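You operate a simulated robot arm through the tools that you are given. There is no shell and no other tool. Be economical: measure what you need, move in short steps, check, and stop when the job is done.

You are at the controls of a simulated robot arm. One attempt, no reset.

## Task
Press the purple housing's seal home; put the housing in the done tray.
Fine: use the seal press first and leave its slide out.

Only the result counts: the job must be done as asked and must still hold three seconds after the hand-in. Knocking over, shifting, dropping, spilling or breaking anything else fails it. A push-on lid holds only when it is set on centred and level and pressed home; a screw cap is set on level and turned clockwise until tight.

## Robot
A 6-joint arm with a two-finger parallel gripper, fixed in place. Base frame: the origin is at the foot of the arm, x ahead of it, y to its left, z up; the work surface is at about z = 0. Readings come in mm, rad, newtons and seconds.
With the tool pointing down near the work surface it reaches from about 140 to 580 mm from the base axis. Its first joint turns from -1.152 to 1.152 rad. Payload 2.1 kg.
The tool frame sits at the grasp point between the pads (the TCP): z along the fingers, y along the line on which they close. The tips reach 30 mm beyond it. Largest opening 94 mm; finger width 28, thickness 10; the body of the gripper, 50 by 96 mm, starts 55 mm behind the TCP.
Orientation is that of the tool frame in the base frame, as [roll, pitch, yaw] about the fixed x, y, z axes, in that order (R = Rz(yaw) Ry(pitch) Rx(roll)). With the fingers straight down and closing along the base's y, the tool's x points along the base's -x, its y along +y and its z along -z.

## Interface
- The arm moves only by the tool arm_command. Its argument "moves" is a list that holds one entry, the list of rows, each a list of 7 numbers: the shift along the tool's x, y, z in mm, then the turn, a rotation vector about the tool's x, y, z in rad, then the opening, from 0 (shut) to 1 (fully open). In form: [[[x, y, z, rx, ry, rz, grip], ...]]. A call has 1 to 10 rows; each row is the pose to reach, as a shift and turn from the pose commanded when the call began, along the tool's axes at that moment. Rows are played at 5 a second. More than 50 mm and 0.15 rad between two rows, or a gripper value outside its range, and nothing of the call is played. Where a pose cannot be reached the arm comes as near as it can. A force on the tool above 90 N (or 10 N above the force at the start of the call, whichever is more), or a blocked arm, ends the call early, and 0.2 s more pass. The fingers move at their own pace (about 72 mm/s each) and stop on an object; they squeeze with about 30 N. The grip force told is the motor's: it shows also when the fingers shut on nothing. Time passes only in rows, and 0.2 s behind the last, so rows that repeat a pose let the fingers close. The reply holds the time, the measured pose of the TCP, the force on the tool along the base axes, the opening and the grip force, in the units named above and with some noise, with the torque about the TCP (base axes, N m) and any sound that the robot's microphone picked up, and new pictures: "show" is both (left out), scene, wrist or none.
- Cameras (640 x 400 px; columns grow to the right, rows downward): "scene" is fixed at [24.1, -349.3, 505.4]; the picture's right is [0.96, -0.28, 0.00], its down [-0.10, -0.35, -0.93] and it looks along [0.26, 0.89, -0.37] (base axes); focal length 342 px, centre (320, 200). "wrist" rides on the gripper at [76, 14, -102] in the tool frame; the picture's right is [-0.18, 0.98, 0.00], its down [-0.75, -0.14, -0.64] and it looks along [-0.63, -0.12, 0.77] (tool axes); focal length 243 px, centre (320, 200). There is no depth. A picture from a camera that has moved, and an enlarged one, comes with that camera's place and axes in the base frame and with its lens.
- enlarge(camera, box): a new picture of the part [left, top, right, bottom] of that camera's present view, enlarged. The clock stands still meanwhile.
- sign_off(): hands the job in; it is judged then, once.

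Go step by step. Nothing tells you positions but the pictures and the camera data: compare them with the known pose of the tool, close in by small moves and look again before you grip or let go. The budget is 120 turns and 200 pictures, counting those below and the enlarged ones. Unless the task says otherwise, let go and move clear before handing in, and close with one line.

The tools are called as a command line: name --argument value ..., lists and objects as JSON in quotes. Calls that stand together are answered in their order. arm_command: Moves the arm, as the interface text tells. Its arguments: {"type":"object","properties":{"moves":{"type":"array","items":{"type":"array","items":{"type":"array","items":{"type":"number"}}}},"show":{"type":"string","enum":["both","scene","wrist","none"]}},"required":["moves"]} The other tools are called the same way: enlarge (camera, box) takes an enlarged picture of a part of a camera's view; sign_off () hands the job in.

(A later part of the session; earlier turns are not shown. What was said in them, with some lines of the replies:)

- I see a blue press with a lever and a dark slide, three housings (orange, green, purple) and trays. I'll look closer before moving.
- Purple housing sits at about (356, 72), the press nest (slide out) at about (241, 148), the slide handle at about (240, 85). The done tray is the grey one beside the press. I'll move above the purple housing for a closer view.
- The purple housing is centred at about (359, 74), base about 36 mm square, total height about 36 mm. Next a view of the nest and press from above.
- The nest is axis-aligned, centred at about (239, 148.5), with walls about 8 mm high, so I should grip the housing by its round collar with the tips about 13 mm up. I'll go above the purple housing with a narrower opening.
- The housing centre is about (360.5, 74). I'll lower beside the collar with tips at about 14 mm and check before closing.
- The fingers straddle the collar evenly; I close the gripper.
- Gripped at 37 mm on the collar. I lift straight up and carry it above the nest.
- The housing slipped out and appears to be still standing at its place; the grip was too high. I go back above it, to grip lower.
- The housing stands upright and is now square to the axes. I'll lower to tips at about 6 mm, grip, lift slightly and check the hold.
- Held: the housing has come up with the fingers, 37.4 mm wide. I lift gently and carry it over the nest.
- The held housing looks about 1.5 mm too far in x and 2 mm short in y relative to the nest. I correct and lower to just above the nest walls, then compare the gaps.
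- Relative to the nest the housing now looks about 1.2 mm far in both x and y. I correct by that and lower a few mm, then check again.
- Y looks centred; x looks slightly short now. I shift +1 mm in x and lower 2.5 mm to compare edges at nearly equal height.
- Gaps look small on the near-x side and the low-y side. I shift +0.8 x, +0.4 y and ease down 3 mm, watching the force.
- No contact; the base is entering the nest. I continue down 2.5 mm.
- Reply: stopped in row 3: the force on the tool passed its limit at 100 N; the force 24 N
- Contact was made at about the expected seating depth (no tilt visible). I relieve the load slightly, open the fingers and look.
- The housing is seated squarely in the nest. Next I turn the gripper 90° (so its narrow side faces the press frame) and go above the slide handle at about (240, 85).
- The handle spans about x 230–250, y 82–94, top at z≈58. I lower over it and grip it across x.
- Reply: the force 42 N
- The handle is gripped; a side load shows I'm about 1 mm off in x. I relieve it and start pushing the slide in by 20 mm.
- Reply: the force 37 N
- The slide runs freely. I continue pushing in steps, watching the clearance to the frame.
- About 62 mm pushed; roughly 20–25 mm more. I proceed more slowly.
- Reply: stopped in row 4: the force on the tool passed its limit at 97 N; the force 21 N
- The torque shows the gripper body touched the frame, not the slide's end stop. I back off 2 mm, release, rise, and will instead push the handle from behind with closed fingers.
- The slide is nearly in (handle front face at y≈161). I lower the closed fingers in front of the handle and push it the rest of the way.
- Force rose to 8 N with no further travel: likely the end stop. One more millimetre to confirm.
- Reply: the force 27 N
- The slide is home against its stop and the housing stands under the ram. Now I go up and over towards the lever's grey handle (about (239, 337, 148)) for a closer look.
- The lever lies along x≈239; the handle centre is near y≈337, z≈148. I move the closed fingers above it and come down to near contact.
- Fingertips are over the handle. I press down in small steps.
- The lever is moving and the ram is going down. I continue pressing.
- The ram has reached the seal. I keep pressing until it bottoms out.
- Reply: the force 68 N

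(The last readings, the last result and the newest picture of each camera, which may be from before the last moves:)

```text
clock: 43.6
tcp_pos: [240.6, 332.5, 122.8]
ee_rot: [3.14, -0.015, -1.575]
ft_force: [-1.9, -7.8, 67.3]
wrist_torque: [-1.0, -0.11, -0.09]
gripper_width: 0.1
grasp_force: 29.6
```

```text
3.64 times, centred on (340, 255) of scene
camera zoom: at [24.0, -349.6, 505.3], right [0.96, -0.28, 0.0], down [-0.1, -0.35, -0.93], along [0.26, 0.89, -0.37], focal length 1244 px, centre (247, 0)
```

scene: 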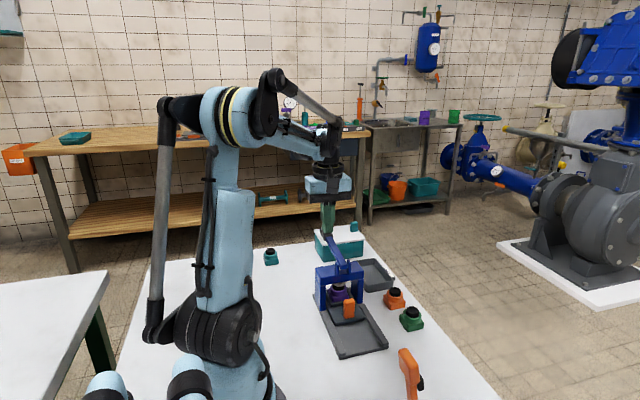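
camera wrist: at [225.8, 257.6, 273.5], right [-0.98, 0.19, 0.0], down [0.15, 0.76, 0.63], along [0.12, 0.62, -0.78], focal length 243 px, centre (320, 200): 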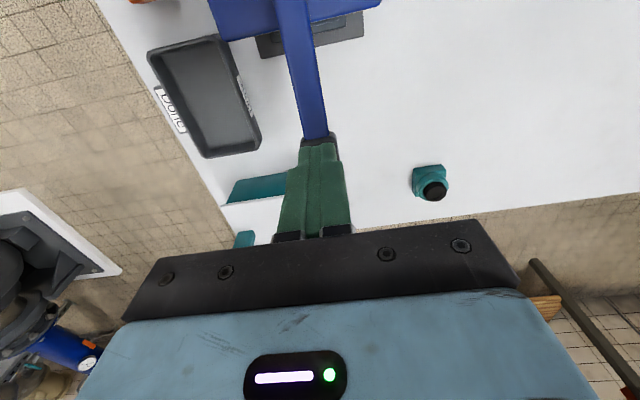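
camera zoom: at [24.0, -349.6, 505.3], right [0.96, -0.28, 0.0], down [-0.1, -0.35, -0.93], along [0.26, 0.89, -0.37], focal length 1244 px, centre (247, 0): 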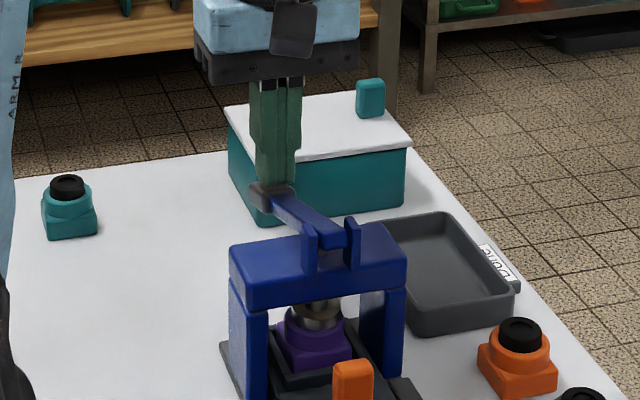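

arm_command --moves '[[[0, 0, 1, 0, 0, 0, 0], [0, 0, 2, 0, 0, 0, 0], [0, 0, 3, 0, 0, 0, 0], [0, 0, 4, 0, 0, 0, 0]]]' --show "none"

enlarge --camera "scene" --box '[310, 250, 370, 310]'

```text
clock: 44.2
tcp_pos: [239.8, 332.5, 123.7]
ee_rot: [3.141, -0.019, -1.576]
ft_force: [-0.1, 1.9, 43.5]
wrist_torque: [-0.47, -0.08, -0.1]
gripper_width: 0.1
grasp_force: 30.1
stopped in row 2: the force on the tool passed its limit at 92 N (the readings are from after the stop); the commanded pose is now the measured one
```

```text
6.67 times, centred on (340, 280) of scene
camera zoom: at [24.0, -349.5, 505.3], right [0.96, -0.28, 0.0], down [-0.1, -0.35, -0.93], along [0.26, 0.89, -0.37], focal length 2281 px, centre (187, -333)
```

zoom: 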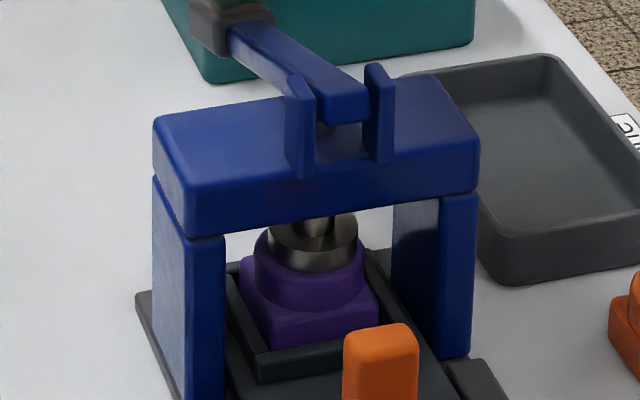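

The ram sits down on the collar and the lever is at its stop: the seal is home. I rise and see whether the lever comes back by itself.

arm_command --moves '[[[0, 0, -5, 0, 0, 0, 0], [0, 0, -20, 0, 0, 0, 0], [0, 0, -40, 0, 0, 0, 0], [0, 0, -60, 0, 0, 0, 0], [0, 0, -85, 0, 0, 0, 0], [0, 0, -100, 0, 0, 0, 0]]]'

enlarge --camera "scene" --box '[290, 200, 390, 310]'

```text
clock: 45.6
tcp_pos: [240.0, 334.3, 221.3]
ee_rot: [3.138, -0.021, -1.575]
ft_force: [0.8, 0.5, -0.3]
wrist_torque: [0.03, 0.01, -0.05]
gripper_width: 0.1
grasp_force: 30.4
camera wrist: at [226.2, 259.7, 325.7], right [-0.98, 0.19, 0.0], down [0.15, 0.76, 0.63], along [0.12, 0.62, -0.78], focal length 243 px, centre (320, 200)
```

scene: 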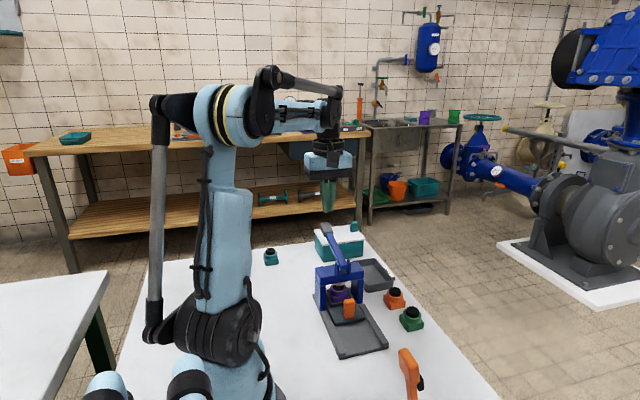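
wrist: 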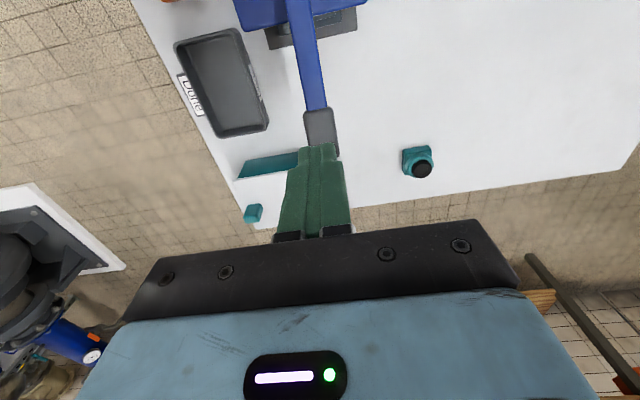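

```text
3.64 times, centred on (340, 255) of scene
camera zoom: at [24.1, -349.3, 505.4], right [0.96, -0.28, 0.0], down [-0.1, -0.35, -0.93], along [0.26, 0.89, -0.37], focal length 1244 px, centre (247, 0)
```

zoom: 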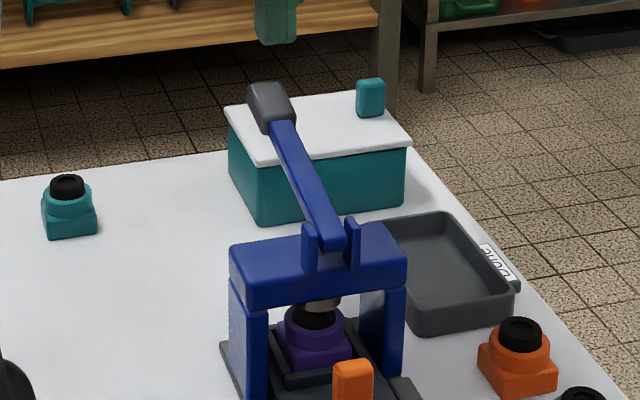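

The lever sprang back up by itself. Now I return above the slide handle (its front face at y≈172), levelling the tool slightly.

arm_command --moves '[[[45, 0, 0, 0, -0.005, 0, 0], [90, 0, 0, 0, -0.01, 0, 0], [135, 0, 0, 0, -0.015, 0, 0.4], [171, -0.5, 0, 0, -0.02, 0, 0.4], [171, -0.5, 40, 0, -0.02, 0, 0.4], [171, -0.5, 80, 0, -0.02, 0, 0.4], [171, -0.5, 90, 0, -0.02, 0, 0.4]]]'

enlarge --camera "wrist" --box '[230, 80, 410, 240]'

enlarge --camera "scene" --box '[300, 220, 400, 320]'

```text
clock: 47.2
tcp_pos: [241.0, 162.1, 135.3]
ee_rot: [3.139, 0.002, -1.576]
ft_force: [0.6, 0.5, 0.4]
wrist_torque: [-0.01, -0.02, -0.04]
gripper_width: 37.5
grasp_force: 0.0
camera wrist: at [226.1, 84.7, 236.7], right [-0.98, 0.19, 0.0], down [0.15, 0.75, 0.64], along [0.12, 0.63, -0.77], focal length 243 px, centre (320, 200)
```

scene: 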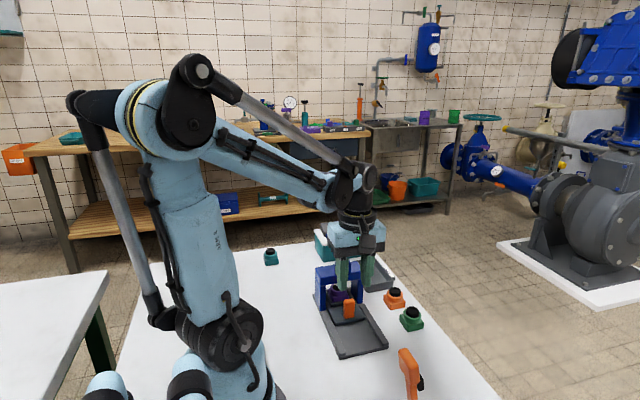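
wrist: 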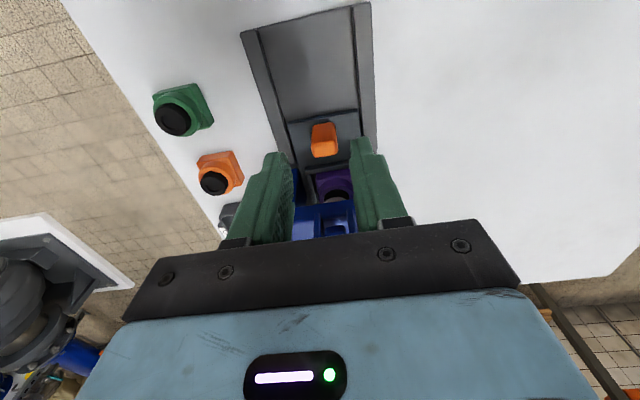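

```text
2.50 times, centred on (320, 160) of wrist
camera zoom: at [226.1, 84.7, 236.7], right [-0.98, 0.19, 0.0], down [0.15, 0.75, 0.64], along [0.12, 0.63, -0.77], focal length 606 px, centre (320, 300)
```

zoom: 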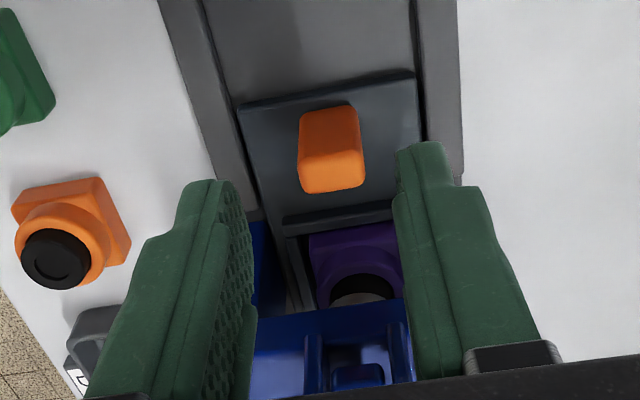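

```text
4.00 times, centred on (350, 270) of scene
camera zoom: at [24.1, -349.3, 505.4], right [0.96, -0.28, 0.0], down [-0.1, -0.35, -0.93], along [0.26, 0.89, -0.37], focal length 1369 px, centre (200, -80)
```

zoom: 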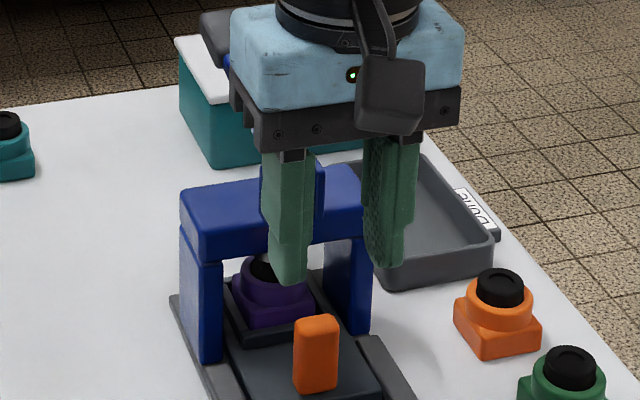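

The handle front face is at y≈173. I move to overlap its front half, descend and grip it.

arm_command --moves '[[[-4.8, 0, 20, 0, 0, 0, 0.4], [-4.8, 0, 50, 0, 0, 0, 0.4], [-4.8, 0, 75, 0, 0, 0, 0.4], [-4.8, 0, 75, 0, 0, 0, 0.2], [-4.8, 0, 75, 0, 0, 0, 0], [-4.8, 0, 75, 0, 0, 0, 0]]]'

enlarge --camera "wrist" --box '[250, 100, 390, 230]'

```text
clock: 48.6
tcp_pos: [239.3, 165.9, 60.6]
ee_rot: [3.139, 0.0, -1.576]
ft_force: [4.4, -0.2, -2.4]
wrist_torque: [0.3, 0.04, -0.03]
gripper_width: 26.0
grasp_force: 45.1
camera wrist: at [225.4, 89.0, 161.8], right [-0.98, 0.19, 0.0], down [0.15, 0.75, 0.64], along [0.12, 0.63, -0.77], focal length 243 px, centre (320, 200)
```

scene: 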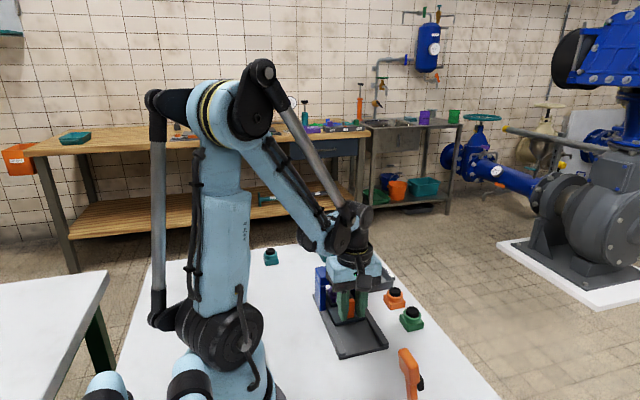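
wrist: 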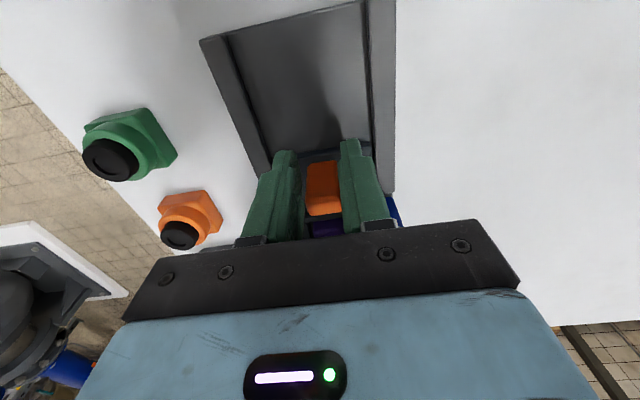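

```text
3.08 times, centred on (320, 165) of wrist
camera zoom: at [225.4, 89.0, 161.8], right [-0.98, 0.19, 0.0], down [0.15, 0.75, 0.64], along [0.12, 0.63, -0.77], focal length 746 px, centre (320, 308)
```

zoom: 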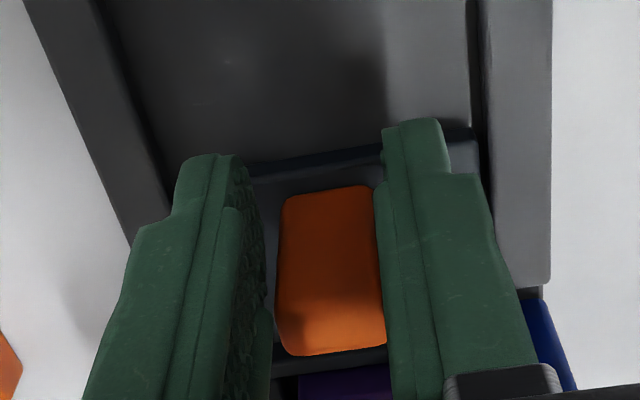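

The grip is slightly off-centre; I shift 2 mm in −x, let the fingers finish closing, and then pull a little.

arm_command --moves '[[[0, 1, 0, 0, 0, 0, 0], [0, 2, 0, 0, 0, 0, 0], [0, 2, 0, 0, 0, 0, 0], [4, 2, 0, 0, 0, 0, 0], [10, 2, 0, 0, 0, 0, 0]]]' --show "wrist"

enlarge --camera "wrist" --box '[250, 100, 390, 230]'

```text
clock: 49.8
tcp_pos: [239.3, 156.2, 59.9]
ee_rot: [-3.137, 0.0, -1.578]
ft_force: [35.8, 0.6, -29.9]
wrist_torque: [-0.66, 0.14, -0.46]
gripper_width: 25.9
grasp_force: 45.2
camera wrist: at [224.4, 79.2, 161.8], right [-0.98, 0.19, -0.01], down [0.14, 0.75, 0.64], along [0.13, 0.63, -0.76], focal length 243 px, centre (320, 200)
```

wrist: 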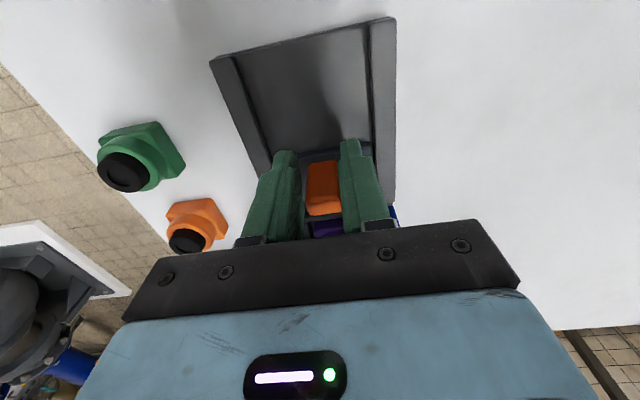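

```text
3.08 times, centred on (320, 165) of wrist
camera zoom: at [224.4, 79.2, 161.8], right [-0.98, 0.19, -0.01], down [0.14, 0.75, 0.64], along [0.13, 0.63, -0.76], focal length 746 px, centre (320, 308)
```

zoom: 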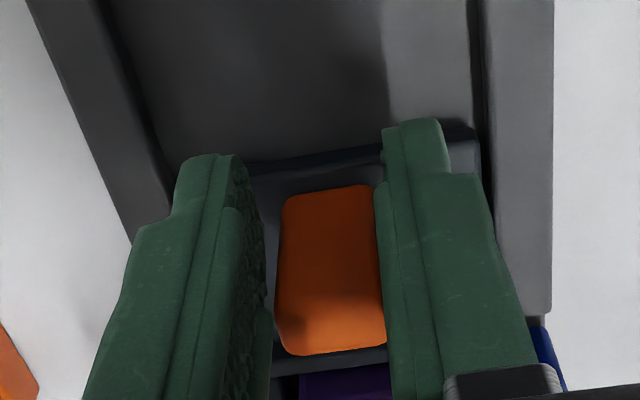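

The slide follows the hand. I undo the 2 mm offset and pull it out to where it started.

arm_command --moves '[[[0, -2, 0, 0, 0, 0, 0], [8, -2, 0, 0, 0, 0, 0], [18, -2, 0, 0, 0, 0, 0], [28, -2, 0, 0, 0, 0, 0], [38, -2, 0, 0, 0, 0, 0], [48, -2, 0, 0, 0, 0, 0], [58, -2, 0, 0, 0, 0, 0], [66, -2, 0, 0, 0, 0, 0], [72, -2, 0, 0, 0, 0, 0]]]'

enlarge --camera "scene" --box '[300, 240, 420, 370]'

```text
clock: 51.8
tcp_pos: [240.2, 84.3, 59.7]
ee_rot: [3.14, 0.004, -1.574]
ft_force: [15.3, 1.1, 8.3]
wrist_torque: [0.26, 0.01, -0.22]
gripper_width: 26.1
grasp_force: 45.0
camera wrist: at [225.3, 7.2, 161.9], right [-0.98, 0.19, 0.0], down [0.15, 0.75, 0.64], along [0.12, 0.63, -0.77], focal length 243 px, centre (320, 200)
```

scene: 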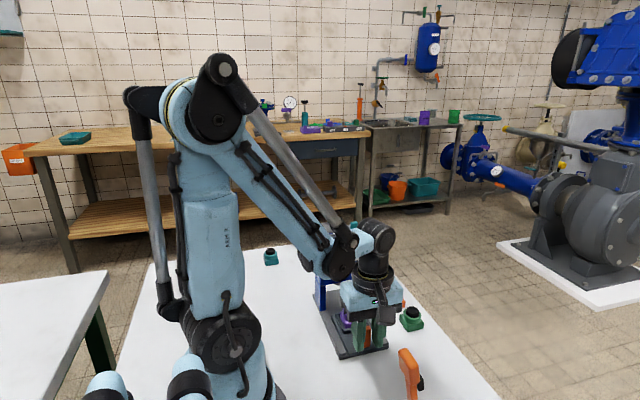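
wrist: 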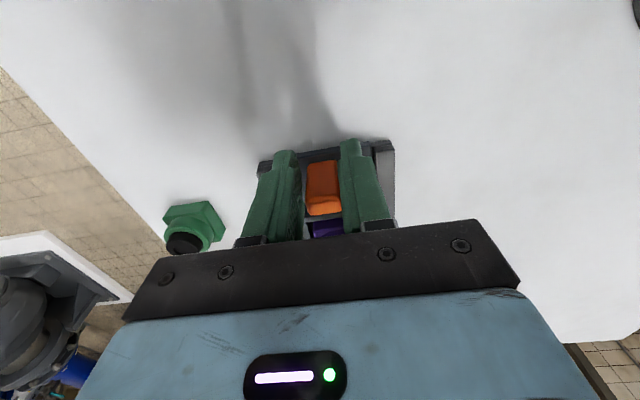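

```text
3.08 times, centred on (360, 305) of scene
camera zoom: at [24.1, -349.3, 505.4], right [0.96, -0.28, 0.0], down [-0.1, -0.35, -0.93], along [0.26, 0.89, -0.37], focal length 1053 px, centre (197, -123)
```

zoom: 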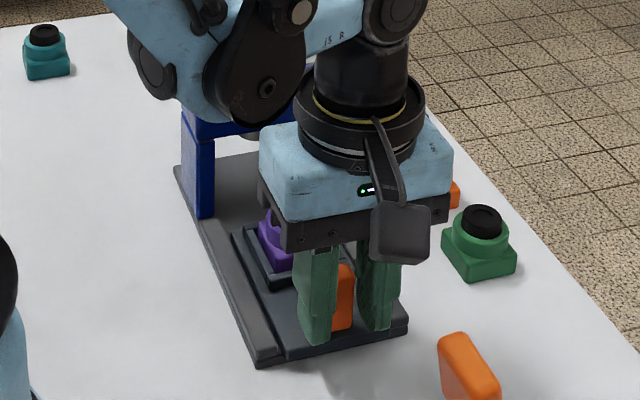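

About 9 mm remain to the original position. I pull on slowly until the stop.

arm_command --moves '[[[2, 0, 0, 0, 0, 0, 0], [4, 0, 0, 0, 0, 0, 0], [6, 0, 0, 0, 0, 0, 0], [7, 0, 0, 0, 0, 0, 0]]]' --show "none"

arm_command --moves '[[[1, 0, 0, 0, 0, 0, 0], [2, 0, 0, 0, 0, 0, 0], [2.5, 0, 0, 0, 0, 0, 0]]]' --show "none"

enlarge --camera "scene" --box '[300, 240, 420, 370]'

```text
clock: 52.8
tcp_pos: [240.2, 78.0, 60.3]
ee_rot: [3.14, 0.004, -1.578]
ft_force: [13.3, 0.7, 0.8]
wrist_torque: [0.59, -0.01, -0.15]
gripper_width: 26.0
grasp_force: 45.1
```

```text
clock: 53.6
tcp_pos: [239.9, 75.2, 59.1]
ee_rot: [3.14, 0.003, -1.576]
ft_force: [16.1, 0.6, -8.0]
wrist_torque: [0.17, 0.02, -0.17]
gripper_width: 25.9
grasp_force: 44.9
```

```text
3.08 times, centred on (360, 305) of scene
camera zoom: at [24.2, -349.3, 505.4], right [0.96, -0.28, 0.0], down [-0.1, -0.35, -0.93], along [0.26, 0.89, -0.37], focal length 1053 px, centre (197, -123)
```

zoom: 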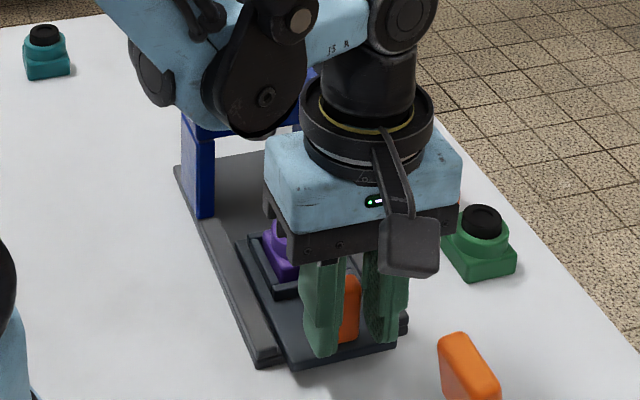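

arm_command --moves '[[[1, 0, 0, 0, 0, 0, 0], [2, 0, 0, 0, 0, 0, 0]]]' --show "none"

arm_command --moves '[[[0, 0, 0, 0, 0, 0, 0.3], [0, 0, 0, 0, 0, 0, 0.4], [0, 0, -30, 0, 0, 0, 0.4], [0, 0, -70, 0, 0, 0, 0.4], [0, 0, -90, 0, 0, 0, 0.4]]]'

enlarge --camera "scene" --box '[310, 290, 410, 370]'

enlarge --camera "wrist" --box '[260, 80, 400, 190]'

```text
clock: 54.2
tcp_pos: [240.7, 73.5, 58.9]
ee_rot: [-3.141, 0.001, -1.575]
ft_force: [19.7, 1.6, -15.4]
wrist_torque: [-0.28, 0.05, -0.16]
gripper_width: 26.1
grasp_force: 44.7
```

```text
clock: 55.4
tcp_pos: [240.4, 73.4, 151.3]
ee_rot: [3.14, 0.004, -1.575]
ft_force: [-0.4, -0.3, -0.7]
wrist_torque: [0.01, -0.01, 0.0]
gripper_width: 37.5
grasp_force: 0.1
camera wrist: at [225.0, -4.3, 252.6], right [-0.98, 0.19, 0.0], down [0.15, 0.75, 0.64], along [0.12, 0.63, -0.77], focal length 243 px, centre (320, 200)
```

scene: 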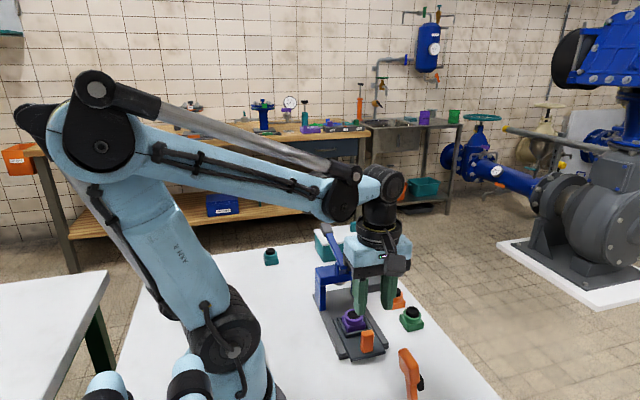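
wrist: 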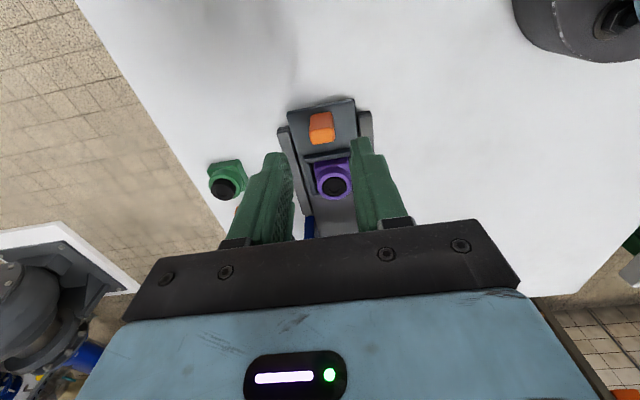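

```text
5.00 times, centred on (360, 330) of scene
camera zoom: at [24.1, -349.3, 505.4], right [0.96, -0.28, 0.0], down [-0.1, -0.35, -0.93], along [0.26, 0.89, -0.37], focal length 1711 px, centre (120, -450)
```

zoom: 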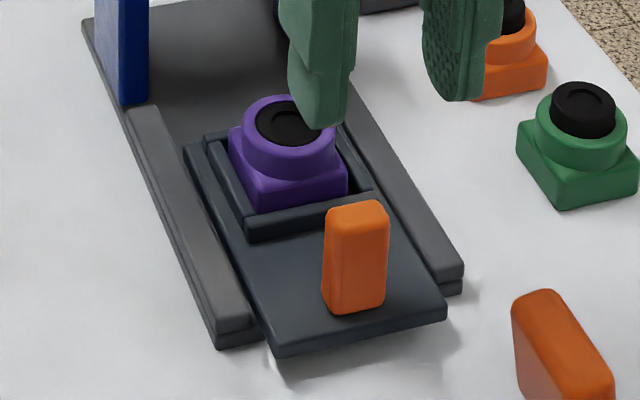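

```text
3.64 times, centred on (330, 135) of wrist
camera zoom: at [225.0, -4.3, 252.6], right [-0.98, 0.19, 0.0], down [0.15, 0.75, 0.64], along [0.12, 0.63, -0.77], focal length 882 px, centre (284, 436)
```

zoom: 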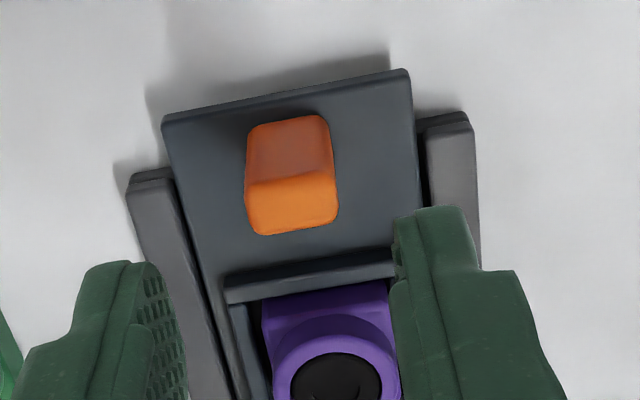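

The seal is now flush and the slide is back out. Next I move above the housing (keeping this gripper orientation) to pick it up.

arm_command --moves '[[[-40, 0, 0, 0, 0, 0, 0.6], [-79, 0, 0, 0, 0, 0, 0.6], [-79, 0, 30, 0, 0, 0, 0.6]]]'

enlarge --camera "wrist" --box '[250, 90, 390, 190]'

enlarge --camera "scene" --box '[310, 250, 410, 350]'

```text
clock: 56.2
tcp_pos: [240.4, 152.8, 119.2]
ee_rot: [3.138, 0.003, -1.578]
ft_force: [-0.2, -0.7, 0.0]
wrist_torque: [0.03, 0.02, -0.02]
gripper_width: 56.2
grasp_force: 0.1
camera wrist: at [225.4, 75.1, 221.7], right [-0.98, 0.19, 0.0], down [0.15, 0.75, 0.64], along [0.12, 0.63, -0.77], focal length 243 px, centre (320, 200)
```

scene: 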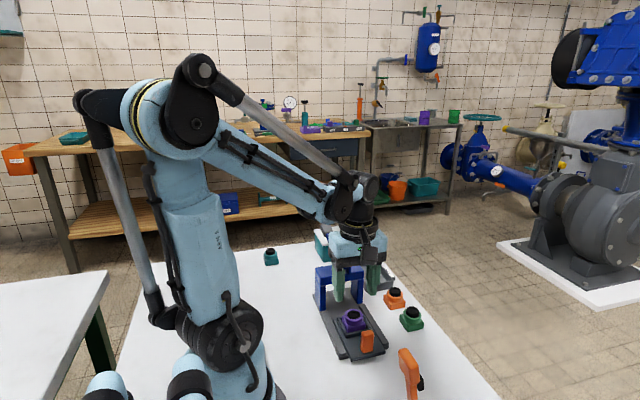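
wrist: 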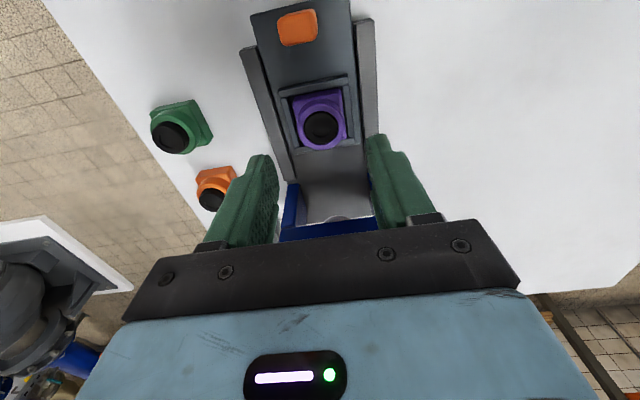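

```text
4.00 times, centred on (320, 140) of wrist
camera zoom: at [225.4, 75.1, 221.7], right [-0.98, 0.19, 0.0], down [0.15, 0.75, 0.64], along [0.12, 0.63, -0.77], focal length 970 px, centre (320, 440)
```

zoom: 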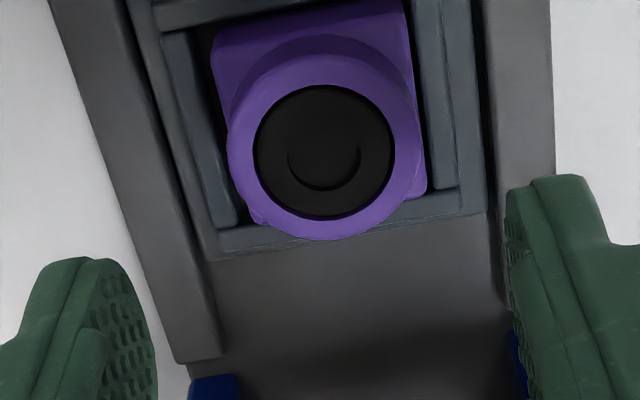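

```text
4.00 times, centred on (360, 300) of scene
camera zoom: at [24.2, -349.3, 505.4], right [0.96, -0.28, 0.0], down [-0.1, -0.35, -0.93], along [0.26, 0.89, -0.37], focal length 1369 px, centre (160, -200)
```

zoom: 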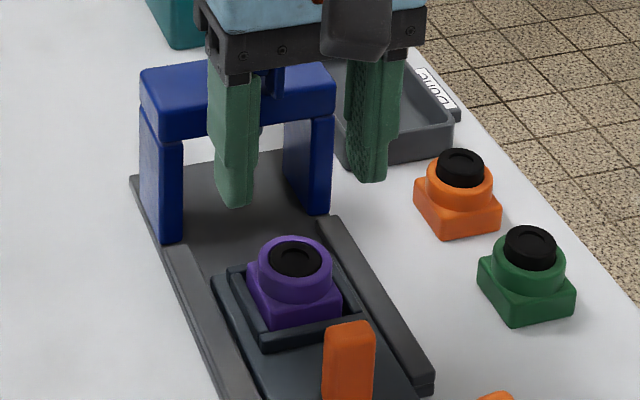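

The housing is at about (238.4, 150.8). I lower the fingers either side down to just above the nest walls and grip.

arm_command --moves '[[[0.3, 0.7, 30, 0, 0, 0, 0.55], [0.3, 0.7, 52, 0, 0, 0, 0.55], [0.3, 0.7, 58, 0, 0, 0, 0.55], [0.3, 0.7, 61, 0, 0, 0, 0.55]]]' --show "none"

enlarge --camera "scene" --box '[320, 280, 400, 350]'

enlarge --camera "wrist" --box '[250, 90, 390, 210]'

```text
clock: 57.2
tcp_pos: [239.0, 152.2, 59.0]
ee_rot: [3.137, 0.001, -1.575]
ft_force: [-0.7, -0.1, 0.3]
wrist_torque: [0.02, -0.02, 0.01]
gripper_width: 51.8
grasp_force: 0.1
```

```text
5.71 times, centred on (360, 315) of scene
camera zoom: at [24.1, -349.3, 505.4], right [0.96, -0.28, 0.0], down [-0.1, -0.35, -0.93], along [0.26, 0.89, -0.37], focal length 1955 px, centre (91, -457)
```

zoom: 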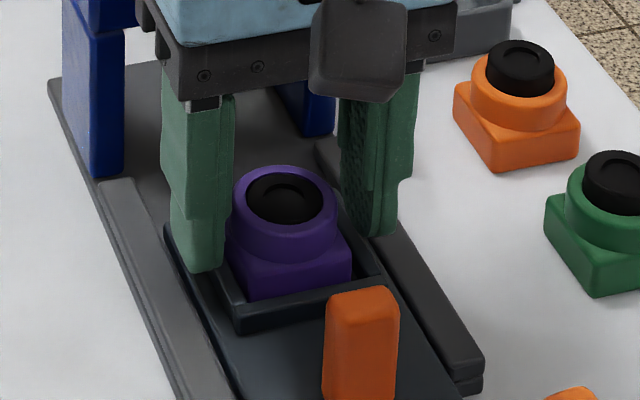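

```text
3.33 times, centred on (320, 150) of wrist
camera zoom: at [224.5, 74.7, 161.3], right [-0.98, 0.19, 0.0], down [0.15, 0.75, 0.64], along [0.12, 0.63, -0.77], focal length 809 px, centre (320, 367)
```

zoom: 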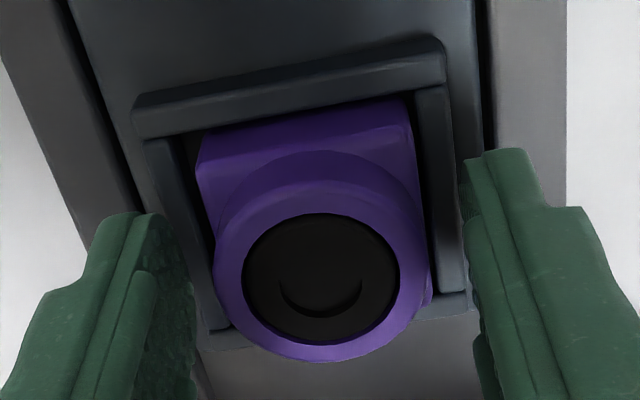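

Fingers are just above the nest walls. I close and lift slowly.

arm_command --moves '[[[0, 0, 0.8, 0, 0, 0, 0.4], [0, 0, 0.8, 0, 0, 0, 0.2], [0, 0, 0.8, 0, 0, 0, 0], [0, 0, 0.8, 0, 0, 0, 0], [0, 0, -1, 0, 0, 0, 0], [0, 0, -3, 0, 0, 0, 0], [0, 0, -6, 0, 0, 0, 0], [0, 0, -10, 0, 0, 0, 0], [0, 0, -14, 0, 0, 0, 0]]]' --show "wrist"

enlarge --camera "scene" --box '[320, 270, 400, 340]'

```text
clock: 59.2
tcp_pos: [238.9, 151.2, 73.2]
ee_rot: [3.139, 0.003, -1.576]
ft_force: [0.0, -0.1, -1.8]
wrist_torque: [0.0, 0.0, -0.01]
gripper_width: 37.4
grasp_force: 29.9
camera wrist: at [224.8, 74.5, 175.0], right [-0.98, 0.19, 0.0], down [0.15, 0.75, 0.64], along [0.12, 0.63, -0.77], focal length 243 px, centre (320, 200)
```

wrist: 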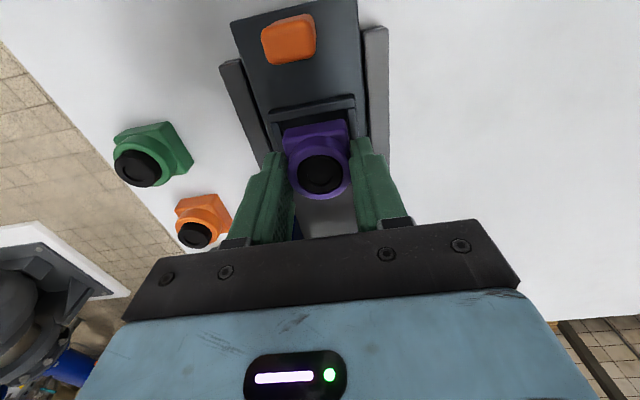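

```text
5.71 times, centred on (360, 305) of scene
camera zoom: at [24.1, -349.3, 505.4], right [0.96, -0.28, 0.0], down [-0.1, -0.35, -0.93], along [0.26, 0.89, -0.37], focal length 1955 px, centre (91, -400)
```

zoom: 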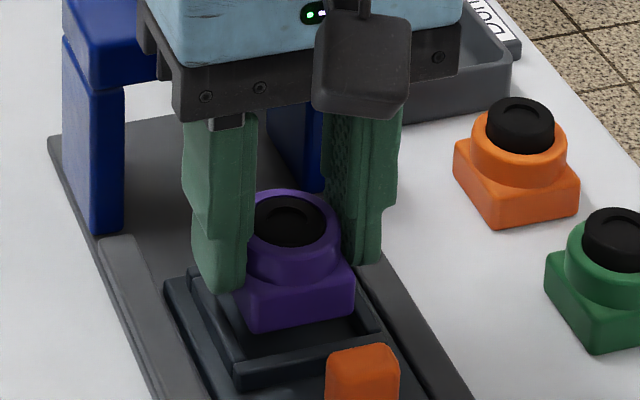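

Held firmly. The done tray spans about x 314–386, y 265–366, centre (350, 316). I lift, move away from the press, and turn the gripper back so it closes along the tray's long side.

arm_command --moves '[[[0, 0, -15, 0, 0, 0, 0], [0, 0, -35, 0, 0, 0, 0], [0, 0, -60, 0, 0, 0, 0], [0, 0, -85, 0, 0, 0, 0], [0, -25, -95, 0, 0, 0.12, 0], [0, -50, -95, 0, 0, 0.26, 0], [0, -75, -95, 0, 0, 0.4, 0], [0, -100, -95, 0, 0, 0.54, 0], [0, -111, -95, 0, 0, 0.68, 0], [0, -111, -95, 0, 0, 0.8, 0]]]' --show "none"

arm_command --moves '[[[0, 0, 0, 0, 0, 0.14, 0], [0, 0, 0, 0, 0, 0.28, 0], [0, 0, 0, 0, 0, 0.42, 0], [0, 0, 0, 0, 0, 0.56, 0], [0, 0, 0, 0, 0, 0.68, 0], [0, 0, 0, 0, 0, 0.766, 0], [0, 0, 0, 0, 0, 0.766, 0]]]'

```text
clock: 61.4
tcp_pos: [350.8, 150.2, 167.6]
ee_rot: [3.139, -0.001, -2.378]
ft_force: [1.0, -0.1, -2.1]
wrist_torque: [0.02, 0.02, 0.0]
gripper_width: 37.5
grasp_force: 29.6
```

```text
clock: 63.0
tcp_pos: [351.6, 152.0, 167.5]
ee_rot: [3.14, -0.005, 3.141]
ft_force: [0.1, -0.4, -1.6]
wrist_torque: [-0.01, 0.02, 0.01]
gripper_width: 37.5
grasp_force: 29.8
camera wrist: at [274.8, 164.4, 269.9], right [0.19, 0.98, 0.0], down [0.76, -0.14, 0.64], along [0.63, -0.12, -0.77], focal length 243 px, centre (320, 200)
```

scene: 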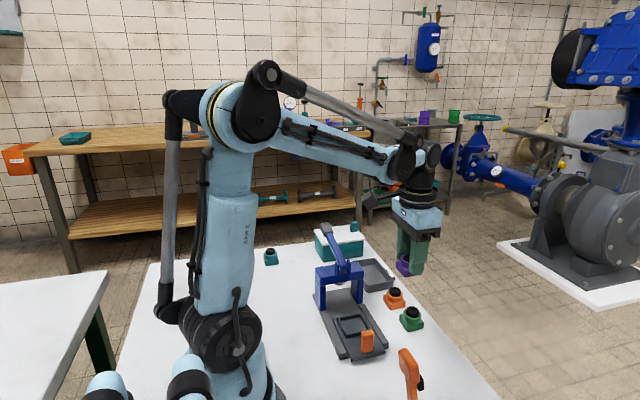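
wrist: 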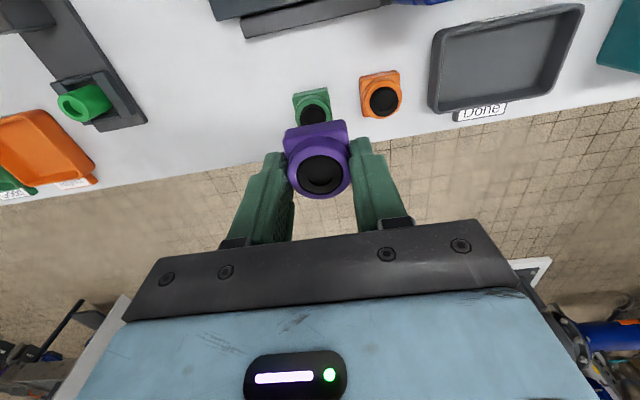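

The tray centre reads (351, 317). I carry the housing there at height.

arm_command --moves '[[[0, 35, 0, 0, 0, 0, 0], [0, 75, 0, 0, 0, 0, 0], [0, 115, 0, 0, 0, 0, 0], [0, 148, 0, 0, 0, 0, 0], [0, 164, 0, 0, 0, 0, 0], [0, 164, 20, 0, 0, 0, 0], [0, 164, 45, 0, 0, 0, 0], [0, 164, 65, 0, 0, 0, 0], [0, 164, 65, 0, 0, 0, 0]]]'

enlarge --camera "scene" --box '[310, 210, 430, 310]'

enlarge --camera "wrist" --box '[220, 80, 420, 220]'

```text
clock: 65.0
tcp_pos: [350.1, 315.1, 102.6]
ee_rot: [3.141, -0.003, 3.14]
ft_force: [-0.9, -0.3, -2.1]
wrist_torque: [0.0, -0.05, 0.0]
gripper_width: 37.6
grasp_force: 29.6
camera wrist: at [274.3, 328.3, 204.8], right [0.18, 0.98, 0.0], down [0.76, -0.14, 0.64], along [0.63, -0.12, -0.77], focal length 243 px, centre (320, 200)
```

scene: 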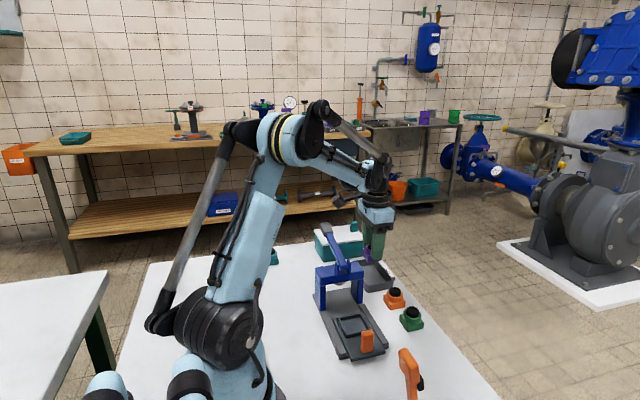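
wrist: 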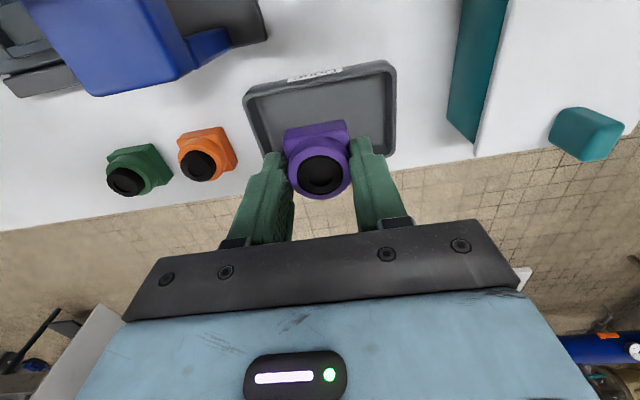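

```text
4.00 times, centred on (370, 260) of scene
camera zoom: at [24.1, -349.3, 505.4], right [0.96, -0.28, 0.0], down [-0.1, -0.35, -0.93], along [0.26, 0.89, -0.37], focal length 1369 px, centre (120, -40)
```

zoom: 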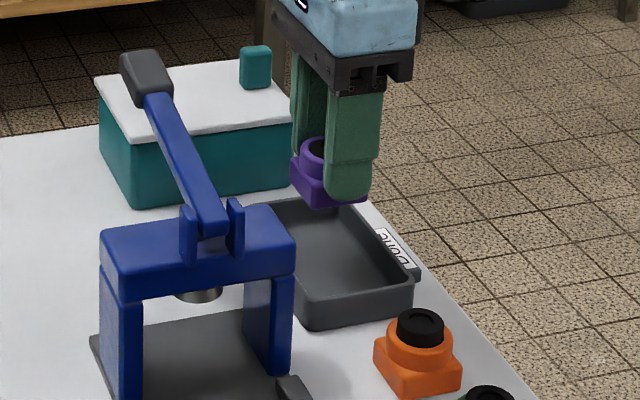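

```text
2.86 times, centred on (320, 150) of wrist
camera zoom: at [274.3, 328.3, 204.8], right [0.18, 0.98, 0.0], down [0.76, -0.14, 0.64], along [0.63, -0.12, -0.77], focal length 693 px, centre (320, 343)
```

zoom: 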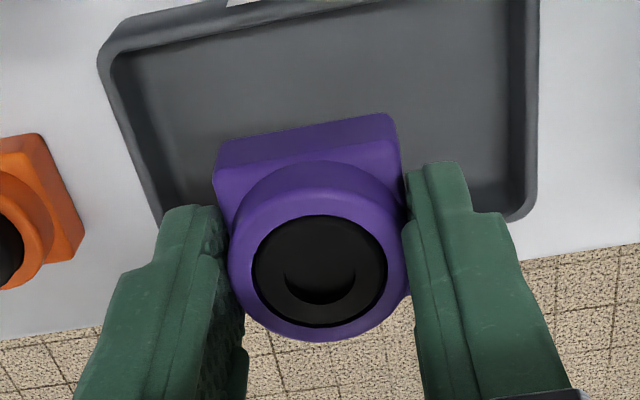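

The housing hangs centred over the tray. I lower to a few mm above the floor, then creep to contact.

arm_command --moves '[[[-2, 1, 15, 0, 0, 0, 0], [-2, 1, 30, 0, 0, 0, 0], [-2, 1, 44, 0, 0, 0, 0], [-2, 1, 52, 0, 0, 0, 0]]]' --show "none"

arm_command --moves '[[[0, 0, 1, 0, 0, 0, 0], [0, 0, 2, 0, 0, 0, 0], [0, 0, 3, 0, 0, 0, 0]]]' --show "none"

enlarge --camera "scene" --box '[340, 235, 410, 305]'

enlarge --camera "wrist" --box '[220, 80, 420, 220]'

```text
clock: 66.0
tcp_pos: [352.2, 317.8, 49.8]
ee_rot: [3.139, -0.002, -3.141]
ft_force: [-0.6, -0.3, -1.1]
wrist_torque: [-0.01, 0.01, 0.02]
gripper_width: 37.6
grasp_force: 30.2
```

```text
clock: 66.8
tcp_pos: [351.0, 316.7, 47.9]
ee_rot: [3.14, -0.003, 3.139]
ft_force: [1.4, 0.2, -1.6]
wrist_torque: [0.03, 0.02, 0.04]
gripper_width: 37.4
grasp_force: 30.0
```

```text
5.71 times, centred on (375, 270) of scene
camera zoom: at [24.2, -349.3, 505.4], right [0.96, -0.28, 0.0], down [-0.1, -0.35, -0.93], along [0.26, 0.89, -0.37], focal length 1955 px, centre (6, -200)
```

zoom: 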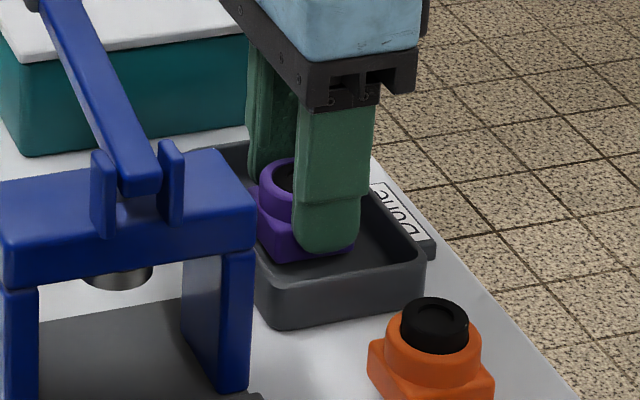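

```text
2.86 times, centred on (320, 150) of wrist
camera zoom: at [276.3, 329.7, 150.1], right [0.19, 0.98, 0.0], down [0.76, -0.14, 0.64], along [0.63, -0.12, -0.77], focal length 693 px, centre (320, 343)
```

zoom: 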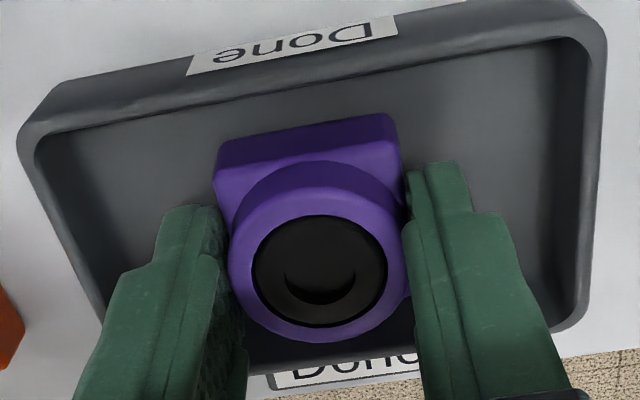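

Well inside the tray, with a few millimetres left. I continue down in 1 mm steps.

arm_command --moves '[[[0, 0, 1, 0, 0, 0, 0], [0, 0, 2, 0, 0, 0, 0], [0, 0, 3, 0, 0, 0, 0], [0, 0, 3.6, 0, 0, 0, 0]]]' --show "none"

arm_command --moves '[[[0, 0, 0.7, 0, 0, 0, 0], [0, 0, 1.4, 0, 0, 0, 0]]]' --show "none"

enlarge --camera "wrist" --box '[220, 80, 420, 220]'

```text
clock: 67.8
tcp_pos: [352.0, 316.6, 44.2]
ee_rot: [3.141, -0.003, -3.14]
ft_force: [-0.8, -0.8, 6.4]
wrist_torque: [-0.01, -0.12, -0.05]
gripper_width: 37.3
grasp_force: 30.1
```

```text
clock: 68.4
tcp_pos: [352.7, 317.2, 43.3]
ee_rot: [3.14, -0.003, -3.142]
ft_force: [-2.9, 1.0, 22.3]
wrist_torque: [0.03, 0.06, 0.04]
gripper_width: 37.8
grasp_force: 30.1
```

```text
2.86 times, centred on (320, 150) of wrist
camera zoom: at [276.2, 329.6, 146.0], right [0.18, 0.98, 0.0], down [0.76, -0.14, 0.64], along [0.63, -0.12, -0.77], focal length 693 px, centre (320, 343)
```

zoom: 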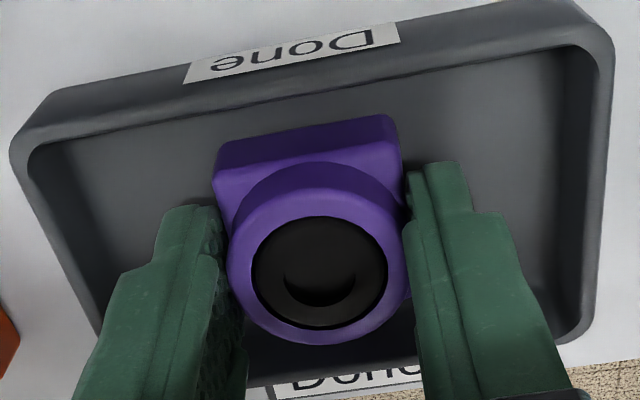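

The housing rests on the tray floor (22 N contact). I back off slightly, open to 56 mm (room in the tray), and rise.

arm_command --moves '[[[0, 0, -1, 0, 0, 0, 0], [0, 0, -1, 0, 0, 0, 0.45], [0, 0, -1, 0, 0, 0, 0.58], [0, 0, -1, 0, 0, 0, 0.58], [0, 0, -20, 0, 0, 0, 0.58], [0, 0, -55, 0, 0, 0, 0.58], [0, 0, -100, 0, 0, 0, 0.58], [0, 0, -140, 0, 0, 0, 0.58]]]'

enlarge --camera "wrist" --box '[240, 60, 400, 180]'

enlarge --camera "scene" --box '[300, 210, 440, 370]'

```text
clock: 70.2
tcp_pos: [351.8, 316.1, 182.8]
ee_rot: [3.14, -0.004, 3.139]
ft_force: [0.4, -0.2, 0.8]
wrist_torque: [-0.02, -0.02, -0.01]
gripper_width: 54.6
grasp_force: 0.2
camera wrist: at [276.6, 329.2, 285.5], right [0.19, 0.98, 0.0], down [0.76, -0.14, 0.64], along [0.63, -0.12, -0.77], focal length 243 px, centre (320, 200)
```

scene: 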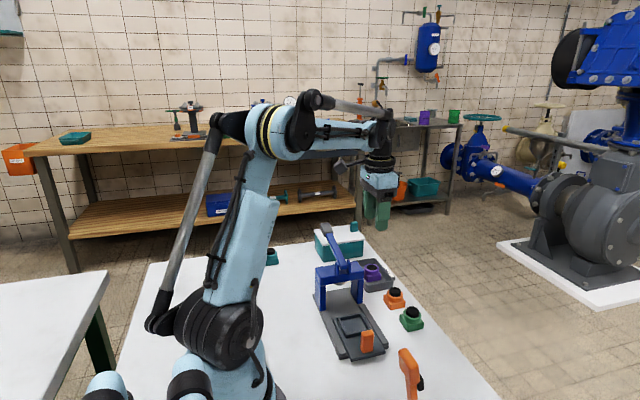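
wrist: 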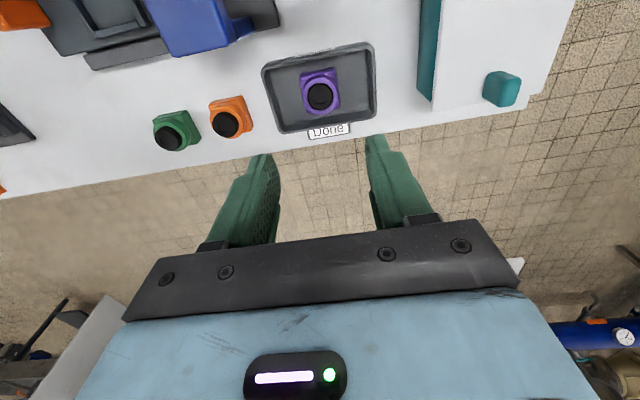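

```text
3.33 times, centred on (320, 120) of wrist
camera zoom: at [276.6, 329.2, 285.5], right [0.19, 0.98, 0.0], down [0.76, -0.14, 0.64], along [0.63, -0.12, -0.77], focal length 809 px, centre (320, 467)
```

zoom: 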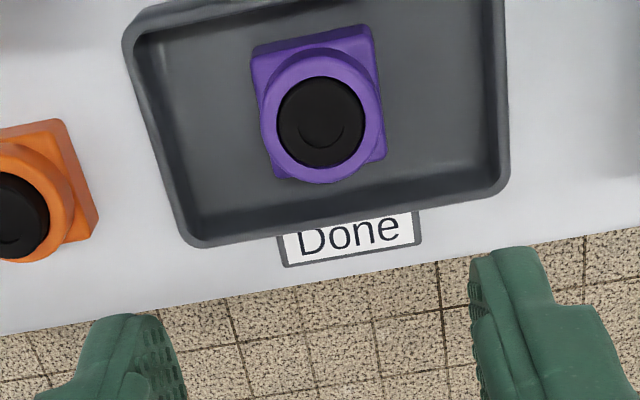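

```text
2.50 times, centred on (370, 290) of scene
camera zoom: at [24.1, -349.3, 505.4], right [0.96, -0.28, 0.0], down [-0.1, -0.35, -0.93], along [0.26, 0.89, -0.37], focal length 856 px, centre (195, -25)
```

zoom: 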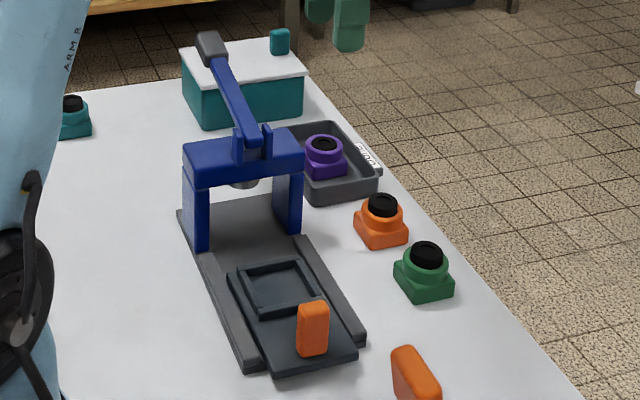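

The housing stands in the done tray with its seal flush, and everything else is in place. One check of the slide's position against the start.

enlarge --camera "scene" --box '[310, 290, 410, 370]'

enlarge --camera "scene" --box '[350, 250, 430, 320]'

```text
5.00 times, centred on (360, 330) of scene
camera zoom: at [24.1, -349.3, 505.4], right [0.96, -0.28, 0.0], down [-0.1, -0.35, -0.93], along [0.26, 0.89, -0.37], focal length 1711 px, centre (120, -450)
```

zoom: 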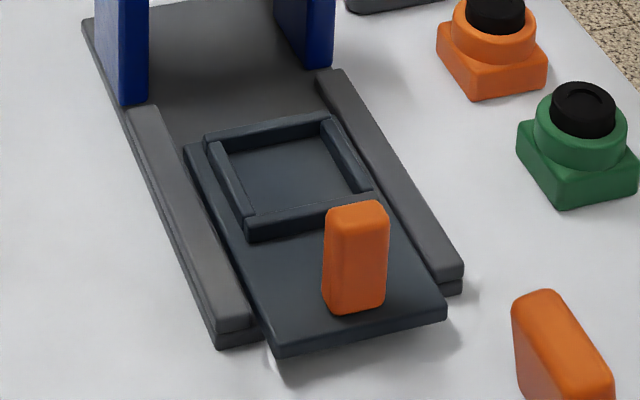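

```text
5.71 times, centred on (390, 285) of scene
camera zoom: at [24.1, -349.3, 505.4], right [0.96, -0.28, 0.0], down [-0.1, -0.35, -0.93], along [0.26, 0.89, -0.37], focal length 1955 px, centre (-80, -286)
```

zoom: 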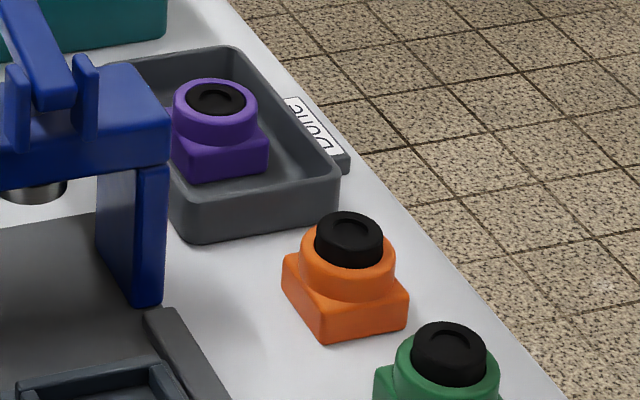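

The slide is out within about 1–2 mm of where it started, the seal is clearly home compared with the other housings, and the arm is clear. I hand in.

sign_off

```text
The job is handed in.
```

I pressed the purple housing's seal home in the press and put the housing in the done tray. The slide is out, about 1–2 mm short of where it started, and the arm is clear.
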